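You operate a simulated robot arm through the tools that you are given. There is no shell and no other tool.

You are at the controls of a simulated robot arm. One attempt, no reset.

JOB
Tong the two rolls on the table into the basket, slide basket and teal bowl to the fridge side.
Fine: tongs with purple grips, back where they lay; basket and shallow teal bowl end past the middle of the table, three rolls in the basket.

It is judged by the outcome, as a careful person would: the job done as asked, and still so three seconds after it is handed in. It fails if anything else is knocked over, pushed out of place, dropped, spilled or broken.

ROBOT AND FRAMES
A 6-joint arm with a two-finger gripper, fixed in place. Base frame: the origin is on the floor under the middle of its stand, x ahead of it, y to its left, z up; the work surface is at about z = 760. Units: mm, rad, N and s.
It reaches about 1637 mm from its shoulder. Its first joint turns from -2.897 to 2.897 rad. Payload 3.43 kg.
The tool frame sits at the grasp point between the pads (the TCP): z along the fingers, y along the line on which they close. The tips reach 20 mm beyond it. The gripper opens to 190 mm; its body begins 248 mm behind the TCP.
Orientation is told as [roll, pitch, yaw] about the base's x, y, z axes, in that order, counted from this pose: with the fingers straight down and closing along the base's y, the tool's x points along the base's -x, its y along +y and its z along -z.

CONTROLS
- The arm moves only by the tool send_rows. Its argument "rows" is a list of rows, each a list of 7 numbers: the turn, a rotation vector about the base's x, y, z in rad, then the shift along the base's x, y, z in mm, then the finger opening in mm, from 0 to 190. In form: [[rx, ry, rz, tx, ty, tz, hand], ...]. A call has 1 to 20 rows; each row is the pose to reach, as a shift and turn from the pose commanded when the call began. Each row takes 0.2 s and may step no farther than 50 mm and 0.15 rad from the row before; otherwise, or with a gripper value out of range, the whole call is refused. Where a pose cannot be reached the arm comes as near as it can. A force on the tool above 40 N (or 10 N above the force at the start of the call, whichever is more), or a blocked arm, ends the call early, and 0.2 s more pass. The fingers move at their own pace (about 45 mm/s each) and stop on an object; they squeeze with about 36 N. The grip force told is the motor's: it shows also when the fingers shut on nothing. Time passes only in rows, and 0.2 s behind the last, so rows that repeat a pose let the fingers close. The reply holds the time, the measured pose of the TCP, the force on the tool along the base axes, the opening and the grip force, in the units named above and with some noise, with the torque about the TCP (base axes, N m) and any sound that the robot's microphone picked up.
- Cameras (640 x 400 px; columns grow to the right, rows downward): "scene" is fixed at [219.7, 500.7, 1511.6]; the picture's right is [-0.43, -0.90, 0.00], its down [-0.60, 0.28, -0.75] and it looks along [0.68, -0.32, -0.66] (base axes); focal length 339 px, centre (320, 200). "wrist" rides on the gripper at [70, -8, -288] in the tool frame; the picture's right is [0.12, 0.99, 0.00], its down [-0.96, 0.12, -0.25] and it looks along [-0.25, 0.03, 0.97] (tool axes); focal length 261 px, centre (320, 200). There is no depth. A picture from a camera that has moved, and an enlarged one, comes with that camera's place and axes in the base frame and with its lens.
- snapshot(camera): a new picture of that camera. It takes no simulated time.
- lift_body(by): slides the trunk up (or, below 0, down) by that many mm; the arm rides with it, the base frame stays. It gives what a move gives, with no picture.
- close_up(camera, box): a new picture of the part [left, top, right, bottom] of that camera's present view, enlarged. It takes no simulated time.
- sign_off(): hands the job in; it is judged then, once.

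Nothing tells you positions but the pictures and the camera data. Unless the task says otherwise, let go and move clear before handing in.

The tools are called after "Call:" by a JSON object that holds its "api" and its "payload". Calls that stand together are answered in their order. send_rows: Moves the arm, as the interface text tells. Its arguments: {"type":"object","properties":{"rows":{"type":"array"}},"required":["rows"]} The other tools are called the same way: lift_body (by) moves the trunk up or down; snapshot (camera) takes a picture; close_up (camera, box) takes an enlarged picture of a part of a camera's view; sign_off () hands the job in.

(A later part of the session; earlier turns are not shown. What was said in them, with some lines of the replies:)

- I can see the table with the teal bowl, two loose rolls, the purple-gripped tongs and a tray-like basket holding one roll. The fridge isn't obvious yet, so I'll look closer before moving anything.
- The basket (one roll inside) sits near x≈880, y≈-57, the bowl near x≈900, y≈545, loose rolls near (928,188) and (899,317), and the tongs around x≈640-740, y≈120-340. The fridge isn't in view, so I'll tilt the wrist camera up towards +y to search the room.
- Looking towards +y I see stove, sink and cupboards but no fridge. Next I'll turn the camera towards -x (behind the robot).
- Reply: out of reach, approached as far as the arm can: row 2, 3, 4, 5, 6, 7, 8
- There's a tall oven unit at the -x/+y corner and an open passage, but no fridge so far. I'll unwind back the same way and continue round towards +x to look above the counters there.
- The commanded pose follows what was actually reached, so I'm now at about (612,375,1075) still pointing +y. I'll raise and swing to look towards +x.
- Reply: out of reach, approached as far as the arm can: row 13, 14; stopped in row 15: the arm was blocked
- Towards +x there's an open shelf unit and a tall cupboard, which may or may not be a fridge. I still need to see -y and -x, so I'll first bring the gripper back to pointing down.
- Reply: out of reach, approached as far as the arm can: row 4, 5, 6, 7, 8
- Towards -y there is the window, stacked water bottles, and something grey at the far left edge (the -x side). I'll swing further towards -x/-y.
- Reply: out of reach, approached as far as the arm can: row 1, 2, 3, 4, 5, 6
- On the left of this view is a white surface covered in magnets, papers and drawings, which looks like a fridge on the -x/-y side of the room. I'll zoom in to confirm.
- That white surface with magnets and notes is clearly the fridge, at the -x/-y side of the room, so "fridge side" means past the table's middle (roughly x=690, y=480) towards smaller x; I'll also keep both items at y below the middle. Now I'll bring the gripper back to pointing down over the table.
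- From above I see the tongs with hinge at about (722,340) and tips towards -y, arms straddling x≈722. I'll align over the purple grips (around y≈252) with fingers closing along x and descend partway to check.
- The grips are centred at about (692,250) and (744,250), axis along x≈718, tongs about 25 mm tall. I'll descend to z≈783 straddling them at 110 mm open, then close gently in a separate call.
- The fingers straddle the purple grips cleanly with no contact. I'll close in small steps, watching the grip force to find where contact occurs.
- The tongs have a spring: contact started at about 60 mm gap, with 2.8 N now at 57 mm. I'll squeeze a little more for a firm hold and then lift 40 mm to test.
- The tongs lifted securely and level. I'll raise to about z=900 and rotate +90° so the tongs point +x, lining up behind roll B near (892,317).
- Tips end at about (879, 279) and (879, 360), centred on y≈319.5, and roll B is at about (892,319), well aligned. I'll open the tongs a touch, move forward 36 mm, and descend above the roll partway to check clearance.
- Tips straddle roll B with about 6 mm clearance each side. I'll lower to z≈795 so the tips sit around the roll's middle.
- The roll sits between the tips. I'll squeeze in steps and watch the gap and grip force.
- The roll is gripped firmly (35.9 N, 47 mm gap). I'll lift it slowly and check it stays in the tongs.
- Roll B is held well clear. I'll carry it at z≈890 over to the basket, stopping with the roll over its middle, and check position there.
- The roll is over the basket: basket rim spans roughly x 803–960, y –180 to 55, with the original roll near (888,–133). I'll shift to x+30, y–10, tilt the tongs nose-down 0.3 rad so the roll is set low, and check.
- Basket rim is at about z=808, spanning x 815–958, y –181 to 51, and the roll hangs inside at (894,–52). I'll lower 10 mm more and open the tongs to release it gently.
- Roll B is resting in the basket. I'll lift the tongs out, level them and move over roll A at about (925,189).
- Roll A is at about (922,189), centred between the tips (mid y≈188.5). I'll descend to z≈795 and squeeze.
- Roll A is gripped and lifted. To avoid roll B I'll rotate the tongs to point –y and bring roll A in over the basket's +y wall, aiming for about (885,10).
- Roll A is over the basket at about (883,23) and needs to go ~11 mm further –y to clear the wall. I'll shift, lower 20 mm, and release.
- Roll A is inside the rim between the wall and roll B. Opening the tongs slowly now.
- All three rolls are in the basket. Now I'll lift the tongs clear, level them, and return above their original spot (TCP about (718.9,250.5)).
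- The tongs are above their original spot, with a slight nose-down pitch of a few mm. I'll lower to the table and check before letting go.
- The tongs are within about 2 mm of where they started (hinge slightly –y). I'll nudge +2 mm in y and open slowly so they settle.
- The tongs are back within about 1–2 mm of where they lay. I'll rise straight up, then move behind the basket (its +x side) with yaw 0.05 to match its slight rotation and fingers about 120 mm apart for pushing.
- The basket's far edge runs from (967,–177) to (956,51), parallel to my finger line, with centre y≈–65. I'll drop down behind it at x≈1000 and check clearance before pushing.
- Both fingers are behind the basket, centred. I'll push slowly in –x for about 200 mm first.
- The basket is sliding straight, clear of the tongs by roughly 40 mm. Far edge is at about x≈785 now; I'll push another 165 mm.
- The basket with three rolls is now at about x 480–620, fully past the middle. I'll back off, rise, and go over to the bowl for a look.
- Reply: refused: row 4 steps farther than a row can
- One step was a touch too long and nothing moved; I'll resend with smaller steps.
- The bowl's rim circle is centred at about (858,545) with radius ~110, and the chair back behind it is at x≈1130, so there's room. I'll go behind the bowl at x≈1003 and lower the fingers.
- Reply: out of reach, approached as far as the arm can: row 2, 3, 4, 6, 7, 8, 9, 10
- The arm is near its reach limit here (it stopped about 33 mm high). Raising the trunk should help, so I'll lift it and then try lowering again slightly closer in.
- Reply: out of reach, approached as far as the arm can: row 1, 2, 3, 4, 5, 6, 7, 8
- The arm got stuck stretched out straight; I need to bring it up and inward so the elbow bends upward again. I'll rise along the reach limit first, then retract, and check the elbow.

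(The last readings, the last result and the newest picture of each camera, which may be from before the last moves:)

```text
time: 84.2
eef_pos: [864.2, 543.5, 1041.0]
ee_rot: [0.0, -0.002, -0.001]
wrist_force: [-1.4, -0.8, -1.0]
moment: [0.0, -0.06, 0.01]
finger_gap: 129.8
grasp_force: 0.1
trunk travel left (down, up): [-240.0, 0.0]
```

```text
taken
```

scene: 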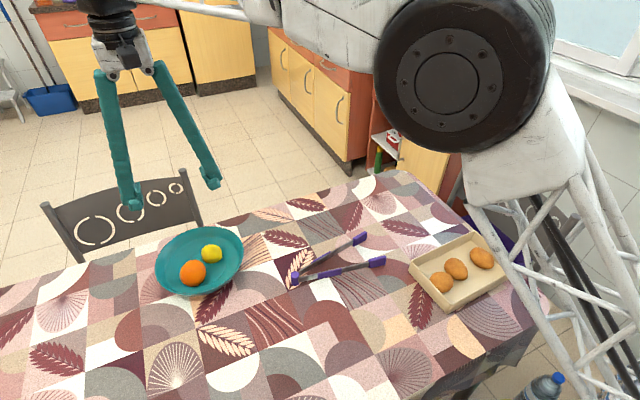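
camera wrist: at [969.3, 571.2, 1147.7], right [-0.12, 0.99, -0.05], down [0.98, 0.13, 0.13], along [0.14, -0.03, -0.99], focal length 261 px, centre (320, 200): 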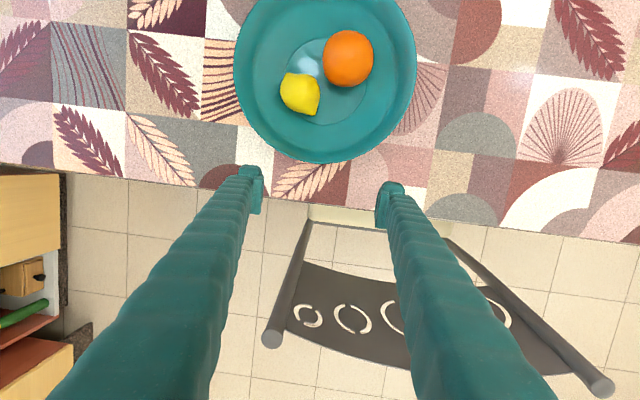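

The elbow is properly up again. I'll take a lower route: descend to z≈905 above the bowl, move out to x≈983, then go down behind it.

Call:
{"api": "send_rows", "payload": {"rows": [[0, 0, 0, 0, 0, -40, 130], [0, 0, 0, 0, 0, -80, 130], [0, 0, 0, 0, 0, -115, 130], [0, 0, 0, 10, 0, -136, 130], [0, 0, 0, 35, 1, -136, 130], [0, 0, 0, 60, 1, -136, 130], [0, 0, 0, 85, 1, -136, 130], [0, 0, 0, 105, 1, -136, 130], [0, 0, 0, 119, 1, -140, 130], [0, 0, 0, 119, 1, -140, 130]]}}

Call:
{"api": "snapshot", "payload": {"camera": "wrist"}}

Call:
{"api": "snapshot", "payload": {"camera": "scene"}}

```text
time: 86.5
eef_pos: [982.1, 545.5, 899.7]
ee_rot: [-0.001, -0.001, 0.001]
wrist_force: [-0.4, 0.7, 0.0]
moment: [0.01, -0.01, -0.02]
finger_gap: 129.9
grasp_force: 0.1
trunk travel left (down, up): [-240.0, 0.0]
```

```text
taken
camera wrist: at [913.4, 537.8, 1186.4], right [-0.12, 0.99, 0.0], down [0.96, 0.12, 0.25], along [0.25, 0.03, -0.97], focal length 261 px, centre (320, 200)
```

wrist: 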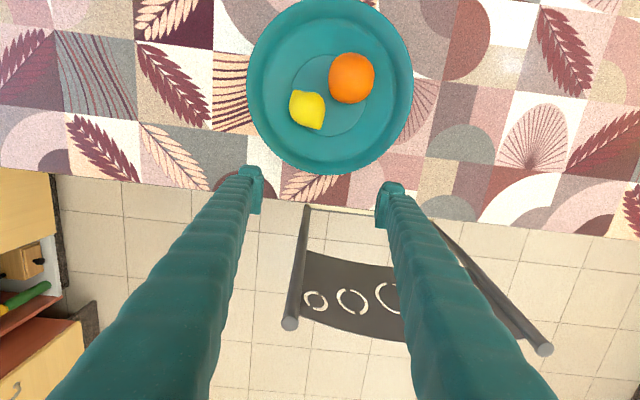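

```text
taken
```

scene: 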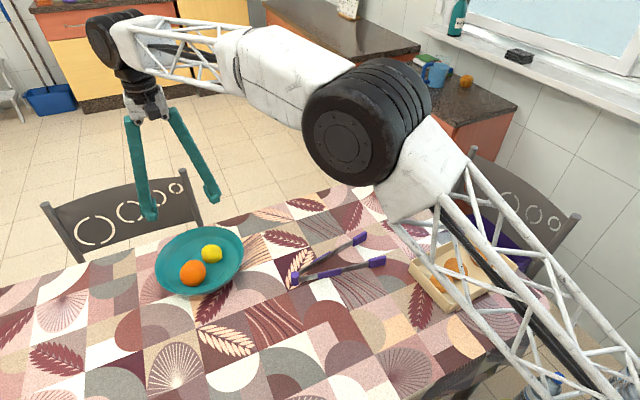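

Call:
{"api": "send_rows", "payload": {"rows": [[0, 0, 0, 0, 0, -25, 130], [0, 0, 0, 0, 0, -50, 130], [0, 0, 0, 0, 0, -75, 130], [0, 0, 0, 0, 0, -92, 130], [0, 0, 0, 0, 0, -104, 130], [0, 0, 0, 0, 0, -104, 130]]}}

Call:
{"api": "snapshot", "payload": {"camera": "wrist"}}

Call:
{"api": "close_up", "payload": {"camera": "scene", "box": [100, 150, 300, 310]}}

```text
time: 87.8
eef_pos: [983.4, 545.7, 796.6]
ee_rot: [0.0, 0.001, 0.001]
wrist_force: [-0.5, 1.0, 0.8]
moment: [0.0, -0.04, 0.02]
finger_gap: 130.0
grasp_force: 0.0
trunk travel left (down, up): [-240.0, 0.0]
```

```text
taken
camera wrist: at [912.7, 538.2, 1082.4], right [-0.12, 0.99, 0.0], down [0.96, 0.12, 0.25], along [0.25, 0.03, -0.97], focal length 261 px, centre (320, 200)
```

wrist: 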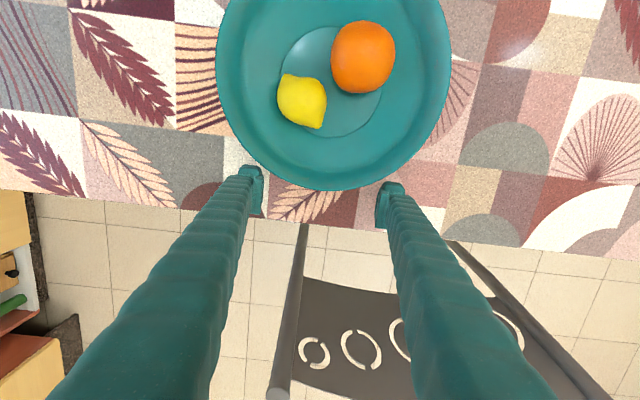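

```text
2.50 times, centred on (200, 230) of scene
camera zoom: at [219.7, 500.7, 1511.6], right [-0.43, -0.9, 0.0], down [-0.6, 0.28, -0.75], along [0.68, -0.32, -0.66], focal length 848 px, centre (620, 125)
```

zoom: 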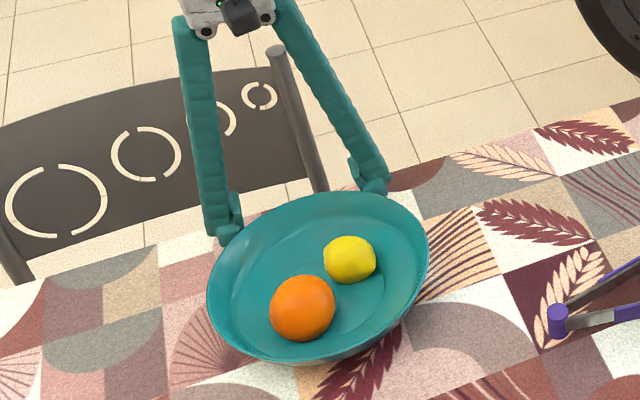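

Both fingers sit behind the bowl, centred on y≈545. I'll push it slowly in –x.

Call:
{"api": "send_rows", "payload": {"rows": [[0, 0, 0, -5, 0, 0, 130], [0, 0, 0, -10, 0, 0, 130], [0, 0, 0, -15, 0, 0, 130], [0, 0, 0, -20, 0, 0, 130], [0, 0, 0, -25, 0, 0, 130], [0, 0, 0, -31, 0, 0, 130], [0, 0, 0, -37, 0, 0, 130], [0, 0, 0, -44, 0, 0, 130], [0, 0, 0, -51, 0, 0, 130], [0, 0, 0, -58, 0, 0, 130], [0, 0, 0, -66, 0, 0, 130], [0, 0, 0, -74, 0, 0, 130], [0, 0, 0, -82, 0, 0, 130], [0, 0, 0, -90, 0, 0, 130], [0, 0, 0, -98, 0, 0, 130], [0, 0, 0, -106, 0, 0, 130], [0, 0, 0, -113, 0, 0, 130], [0, 0, 0, -119, 0, 0, 130], [0, 0, 0, -124, 0, 0, 130], [0, 0, 0, -127, 0, 0, 130]]}}

Call:
{"api": "snapshot", "payload": {"camera": "wrist"}}

Call:
{"api": "snapshot", "payload": {"camera": "scene"}}

```text
time: 92.0
eef_pos: [856.7, 544.2, 797.2]
ee_rot: [-0.003, -0.001, -0.002]
wrist_force: [3.1, 1.1, 1.7]
moment: [-0.06, 0.09, 0.02]
finger_gap: 130.7
grasp_force: 0.3
trunk travel left (down, up): [-240.0, 0.0]
```

```text
taken
camera wrist: at [785.3, 538.1, 1083.1], right [-0.12, 0.99, 0.0], down [0.96, 0.12, 0.25], along [0.25, 0.03, -0.97], focal length 261 px, centre (320, 200)
```

wrist: 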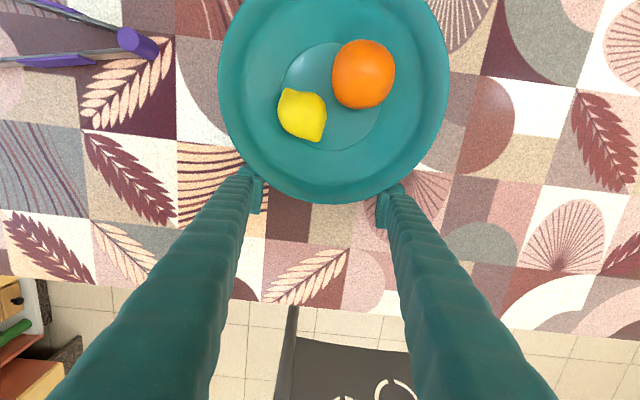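

```text
taken
```

scene: 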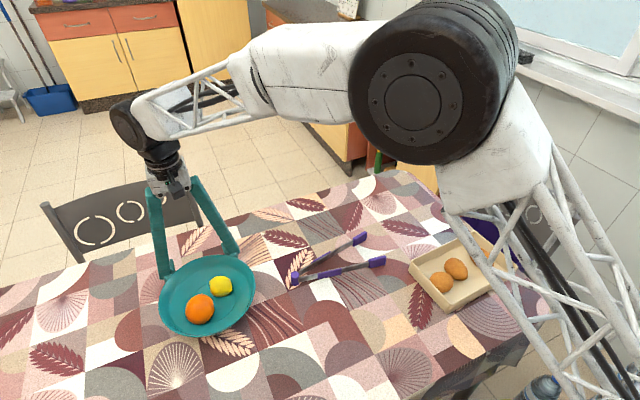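

The bowl is sliding smoothly with the fruit steady; its centre is now near x≈747. I'll continue the push.

Call:
{"api": "send_rows", "payload": {"rows": [[0, 0, 0, -4, 0, 0, 130], [0, 0, 0, -10, 0, 0, 130], [0, 0, 0, -18, 0, 0, 130], [0, 0, 0, -28, 0, 0, 130], [0, 0, 0, -39, 0, 0, 130], [0, 0, 0, -50, 0, 0, 130], [0, 0, 0, -61, 0, 0, 130], [0, 0, 0, -72, 0, 0, 130], [0, 0, 0, -83, 0, 0, 130], [0, 0, 0, -94, 0, 0, 130], [0, 0, 0, -105, 0, 0, 130], [0, 0, 0, -116, 0, 0, 130], [0, 0, 0, -127, 0, 0, 130], [0, 0, 0, -138, 0, 0, 130], [0, 0, 0, -149, 0, 0, 130], [0, 0, 0, -160, 0, 0, 130], [0, 0, 0, -171, 0, 0, 130], [0, 0, 0, -181, 0, 0, 130], [0, 0, 0, -190, 0, 0, 130], [0, 0, 0, -197, 0, 0, 130]]}}

Call:
{"api": "snapshot", "payload": {"camera": "wrist"}}

Call:
{"api": "snapshot", "payload": {"camera": "scene"}}

```text
time: 96.2
eef_pos: [658.0, 545.0, 796.8]
ee_rot: [0.0, -0.001, 0.003]
wrist_force: [2.4, 0.3, 0.8]
moment: [0.04, 0.06, 0.03]
finger_gap: 130.3
grasp_force: 0.8
trunk travel left (down, up): [-240.0, 0.0]
```

```text
taken
camera wrist: at [587.7, 537.9, 1082.6], right [-0.12, 0.99, 0.0], down [0.96, 0.12, 0.25], along [0.25, 0.03, -0.97], focal length 261 px, centre (320, 200)
```

wrist: 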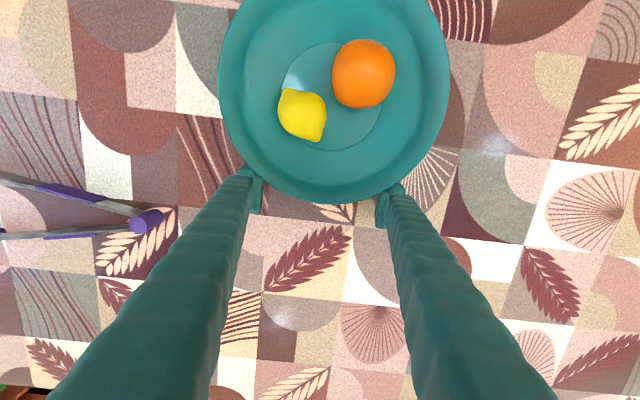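

```text
taken
```

scene: 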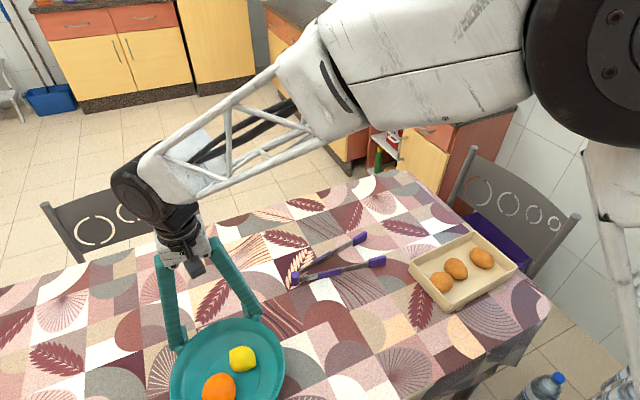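

The bowl is at about (548,545), fully past the middle in x. Since the fridge lies diagonally (–x/–y), I'll also slide the bowl in –y past the table's mid-length; first back off, rise and swing round to its +y side.

Call:
{"api": "send_rows", "payload": {"rows": [[0, 0, 0, 12, 0, 0, 130], [0, 0, 0, 25, 0, 0, 130], [0, 0, 0, 25, 0, 35, 130], [0, 0, 0, 25, 0, 75, 130], [0, 0, 0, 25, 0, 115, 130], [0, 0, 0.13, 15, 13, 135, 130], [0, 0, 0.26, 4, 26, 135, 130], [0, 0, 0.39, -7, 39, 135, 130], [0, 0, 0.52, -18, 52, 135, 130], [0, 0, 0.65, -29, 65, 135, 130], [0, 0, 0.78, -40, 78, 135, 130], [0, 0, 0.91, -51, 91, 135, 130], [0, 0, 1.04, -62, 104, 135, 130], [0, 0, 1.17, -73, 117, 135, 130], [0, 0, 1.3, -84, 130, 135, 130], [0, 0, 1.44, -97, 145, 135, 130], [0, 0, 1.571, -110, 158, 135, 130], [0, 0, 1.571, -110, 158, 135, 130]]}}

Call:
{"api": "snapshot", "payload": {"camera": "wrist"}}

Call:
{"api": "snapshot", "payload": {"camera": "scene"}}

```text
time: 100.0
eef_pos: [549.5, 702.5, 931.1]
ee_rot: [-0.002, 0.001, 1.573]
wrist_force: [-0.1, 0.1, -0.9]
moment: [-0.02, -0.01, 0.01]
finger_gap: 130.2
grasp_force: 0.1
trunk travel left (down, up): [-240.0, 0.0]
```

```text
taken
camera wrist: at [557.9, 633.2, 1217.7], right [-0.99, -0.12, 0.0], down [-0.12, 0.96, 0.25], along [-0.03, 0.25, -0.97], focal length 261 px, centre (320, 200)
```

wrist: 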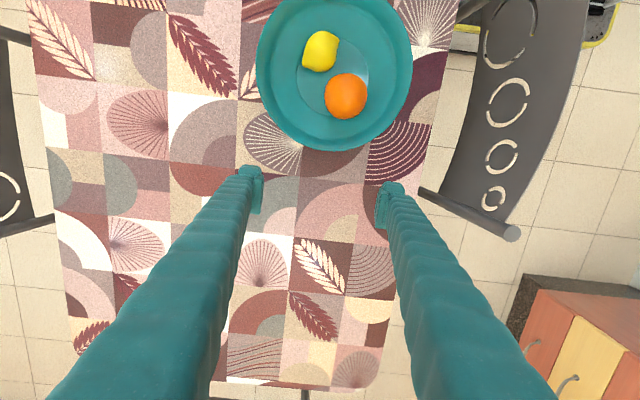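

```text
taken
```

scene: 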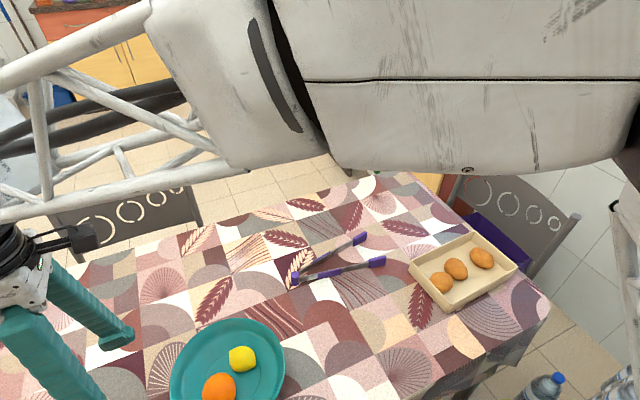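

The bowl is at about (548,546) and I'm on its +y side at y≈702. I'll lower the fingers and push slowly in –y.

Call:
{"api": "send_rows", "payload": {"rows": [[0, 0, 0, -1, 0, -40, 130], [0, 0, 0, -1, 0, -80, 130], [0, 0, 0, -1, 0, -110, 130], [0, 0, 0, -1, 0, -126, 130], [0, 0, 0, -1, 0, -134, 130], [0, 0, 0, -1, 0, -134, 130]]}}

Call:
{"api": "snapshot", "payload": {"camera": "wrist"}}

```text
time: 101.5
eef_pos: [547.9, 704.0, 796.0]
ee_rot: [0.0, 0.0, 1.573]
wrist_force: [1.1, -0.3, 0.2]
moment: [0.01, -0.01, 0.02]
finger_gap: 130.2
grasp_force: 0.1
trunk travel left (down, up): [-240.0, 0.0]
```

```text
taken
camera wrist: at [556.2, 634.1, 1082.9], right [-0.99, -0.12, 0.0], down [-0.12, 0.96, 0.25], along [-0.03, 0.25, -0.97], focal length 261 px, centre (320, 200)
```

wrist: 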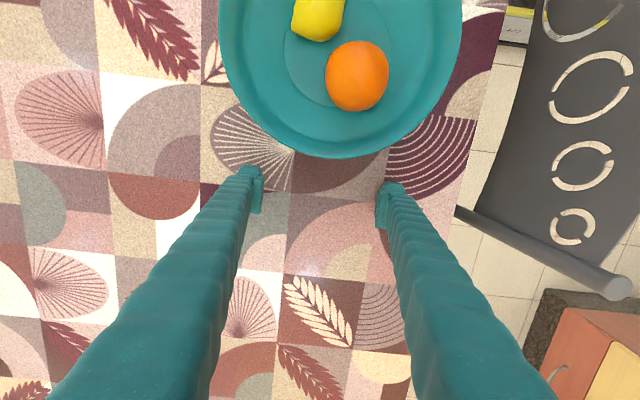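

Call:
{"api": "send_rows", "payload": {"rows": [[0, 0, 0, 0, -8, 0, 130], [0, 0, 0, 0, -16, 0, 130], [0, 0, 0, 0, -24, 0, 130], [0, 0, 0, 0, -32, 0, 130], [0, 0, 0, 0, -38, 0, 130], [0, 0, 0, 0, -43, 0, 130], [0, 0, 0, 0, -48, 0, 130], [0, 0, 0, 0, -53, 0, 130], [0, 0, 0, 0, -58, 0, 130], [0, 0, 0, 0, -64, 0, 130], [0, 0, 0, 0, -71, 0, 130], [0, 0, 0, 0, -78, 0, 130], [0, 0, 0, 0, -86, 0, 130], [0, 0, 0, 0, -95, 0, 130], [0, 0, 0, 0, -104, 0, 130], [0, 0, 0, 0, -113, 0, 130], [0, 0, 0, 0, -122, 0, 130], [0, 0, 0, 0, -130, 0, 130], [0, 0, 0, 0, -136, 0, 130], [0, 0, 0, 0, -140, 0, 130]]}}

Call:
{"api": "snapshot", "payload": {"camera": "wrist"}}

Call:
{"api": "snapshot", "payload": {"camera": "scene"}}

```text
time: 105.7
eef_pos: [549.1, 562.2, 797.6]
ee_rot: [-0.002, 0.0, 1.572]
wrist_force: [-0.5, 2.0, 1.9]
moment: [-0.09, -0.01, -0.03]
finger_gap: 130.5
grasp_force: 0.6
trunk travel left (down, up): [-240.0, 0.0]
```

```text
taken
camera wrist: at [556.1, 493.7, 1084.0], right [-0.99, -0.12, 0.0], down [-0.12, 0.96, 0.25], along [-0.03, 0.25, -0.97], focal length 261 px, centre (320, 200)
```

wrist: 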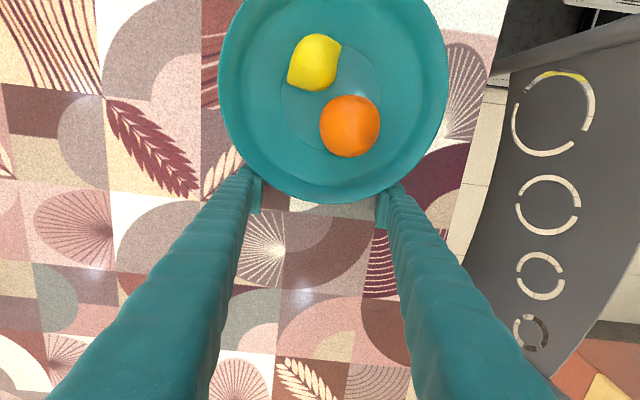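

```text
taken
```

scene: 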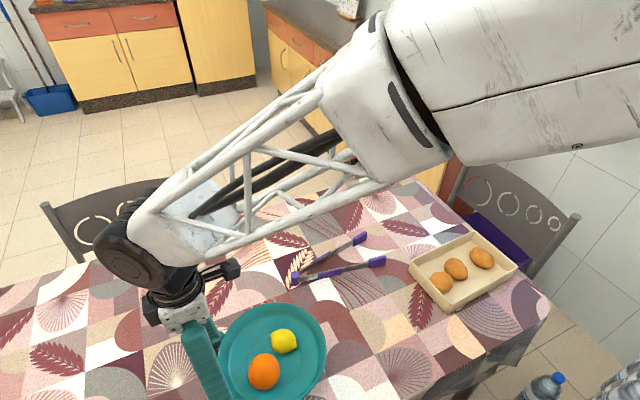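

The bowl is at about (548,454) now with the fruit steady. Another ~104 mm in –y will bring it fully past the mid-length while staying clear of the tongs.

Call:
{"api": "send_rows", "payload": {"rows": [[0, 0, 0, 0, -4, 0, 130], [0, 0, 0, 0, -9, 0, 130], [0, 0, 0, 0, -15, 0, 130], [0, 0, 0, 0, -22, 0, 130], [0, 0, 0, 0, -30, 0, 130], [0, 0, 0, 0, -38, 0, 130], [0, 0, 0, 0, -46, 0, 130], [0, 0, 0, 0, -54, 0, 130], [0, 0, 0, 0, -62, 0, 130], [0, 0, 0, 0, -70, 0, 130], [0, 0, 0, 0, -78, 0, 130], [0, 0, 0, 0, -86, 0, 130], [0, 0, 0, 0, -93, 0, 130], [0, 0, 0, 0, -99, 0, 130], [0, 0, 0, 0, -103, 0, 130], [0, 0, 0, 0, -103, 0, 130]]}}

Call:
{"api": "snapshot", "payload": {"camera": "wrist"}}

Call:
{"api": "snapshot", "payload": {"camera": "scene"}}

```text
time: 109.0
eef_pos: [547.0, 458.8, 797.8]
ee_rot: [0.001, -0.002, 1.571]
wrist_force: [-1.0, 1.3, 0.0]
moment: [-0.06, 0.0, -0.03]
finger_gap: 130.5
grasp_force: 1.1
trunk travel left (down, up): [-240.0, 0.0]
```

```text
taken
camera wrist: at [555.9, 390.5, 1083.6], right [-0.99, -0.12, 0.0], down [-0.12, 0.96, 0.25], along [-0.03, 0.25, -0.97], focal length 261 px, centre (320, 200)
```

wrist: 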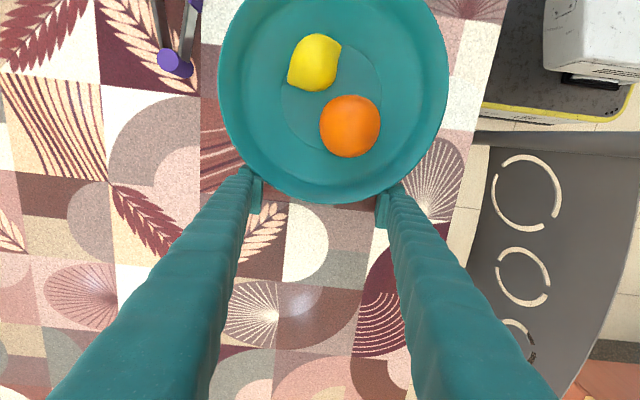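

```text
taken
```

scene: 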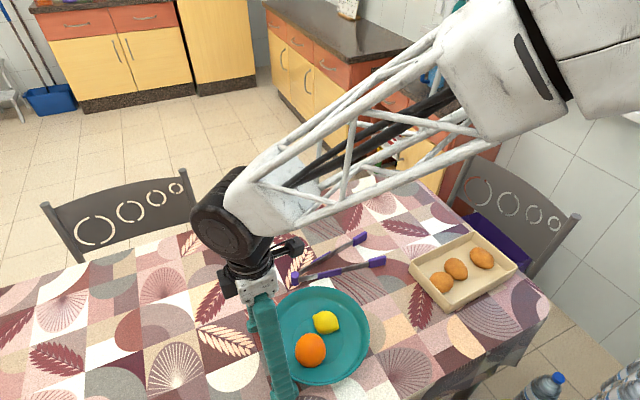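

The bowl is at about (548,350). I'll back away in +y and rise clear, then check everything.

Call:
{"api": "send_rows", "payload": {"rows": [[0, 0, 0, 0, 12, 0, 130], [0, 0, 0, 0, 28, 0, 130], [0, 0, 0, 0, 32, 30, 130], [0, 0, 0, 0, 35, 70, 130], [0, 0, 0, 0, 35, 115, 130], [0, 0, 0, 0, 35, 160, 130], [0, 0, 0, 0, 50, 205, 130], [0, 0, 0, 15, 80, 235, 130], [0, 0, 0, 30, 115, 250, 130], [0, 0, 0, 50, 155, 260, 130], [0, 0, 0, 70, 195, 265, 130], [0, 0, 0, 90, 235, 270, 130], [0, 0, 0, 110, 275, 275, 130], [0, 0, 0, 110, 275, 275, 130]]}}

Call:
{"api": "snapshot", "payload": {"camera": "scene"}}

Call:
{"api": "snapshot", "payload": {"camera": "wrist"}}

Call:
{"api": "close_up", "payload": {"camera": "scene", "box": [270, 190, 400, 300]}}

Call:
{"api": "close_up", "payload": {"camera": "scene", "box": [240, 200, 560, 400]}}

```text
time: 112.0
eef_pos: [657.4, 735.7, 1071.3]
ee_rot: [0.001, 0.003, 1.572]
wrist_force: [1.1, 1.4, -0.3]
moment: [-0.11, 0.05, 0.03]
finger_gap: 130.0
grasp_force: 0.0
trunk travel left (down, up): [-240.0, 0.0]
```

```text
taken
```

scene: 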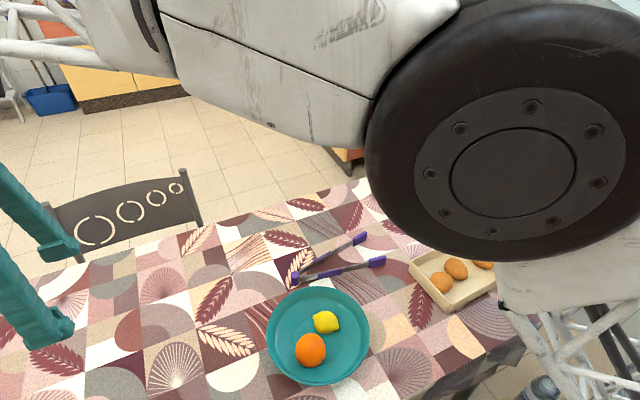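

```text
taken
camera wrist: at [666.6, 667.0, 1357.7], right [-0.99, -0.12, 0.0], down [-0.12, 0.96, 0.25], along [-0.03, 0.24, -0.97], focal length 261 px, centre (320, 200)
```

wrist: 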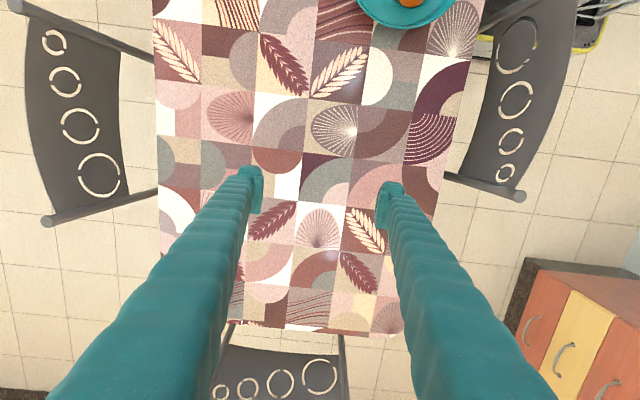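

```text
3.64 times, centred on (335, 245) of scene
camera zoom: at [219.7, 500.7, 1511.6], right [-0.43, -0.9, 0.0], down [-0.6, 0.28, -0.75], along [0.68, -0.32, -0.66], focal length 1234 px, centre (266, 36)
```

zoom: 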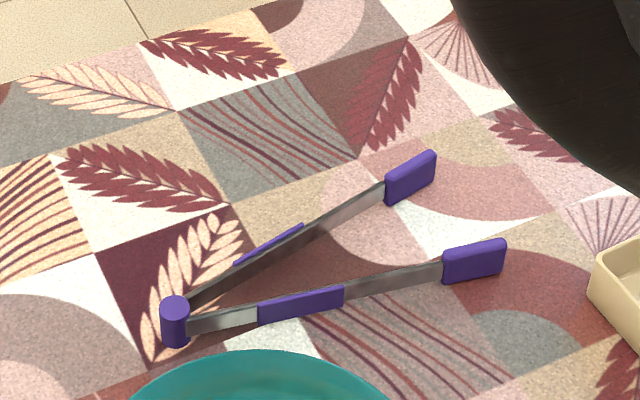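

```text
2.00 times, centred on (400, 300) of scene
camera zoom: at [219.7, 500.7, 1511.6], right [-0.43, -0.9, 0.0], down [-0.6, 0.28, -0.75], along [0.68, -0.32, -0.66], focal length 679 px, centre (160, 0)
```

zoom: 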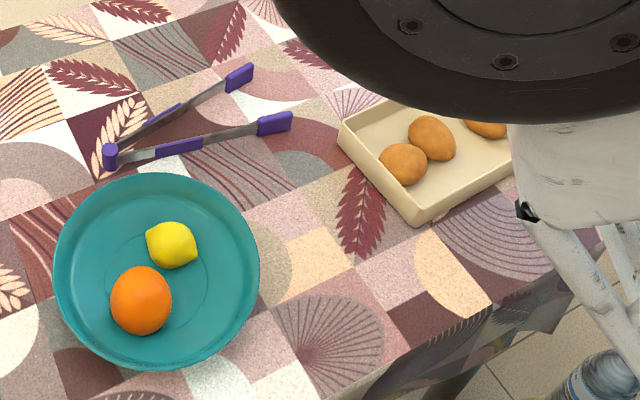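

Final check: the tongs lie where they were, and all three rolls are in the basket. The basket (x ≈ 480–622) and the bowl with its fruit (centre ≈ (548,350), far rim ≈ 658) are both past the table's middle (x ≈ 704) on the fridge side. The gripper is empty and clear, so I'm handing in.

Call:
{"api": "sign_off", "payload": {}}

```text
The job is handed in.
```

The job is handed in. In the last pictures everything looked as asked:

- **Rolls:** both loose rolls were picked up with the purple-grip tongs, so the basket now holds three.
- **Tongs:** they are back within about 1–2 mm of where they lay.
- **Basket:** it was pushed towards the fridge. Its far edge is at x ≈ 622, past the table's middle at x ≈ 704.
- **Teal bowl:** it was pushed towards the fridge with the orange and lemon still inside. Its far rim is at x ≈ 658.

The fridge sits diagonally off one corner of the table. I therefore also pushed the bowl past the middle of the table's length, about 195 mm, so it counts as the fridge side either way. The basket was already past that line.

I saw nothing else on the table moved or knocked. The gripper ended empty and clear of the table. I raised the robot's trunk 90 mm to reach behind the bowl and left it raised.
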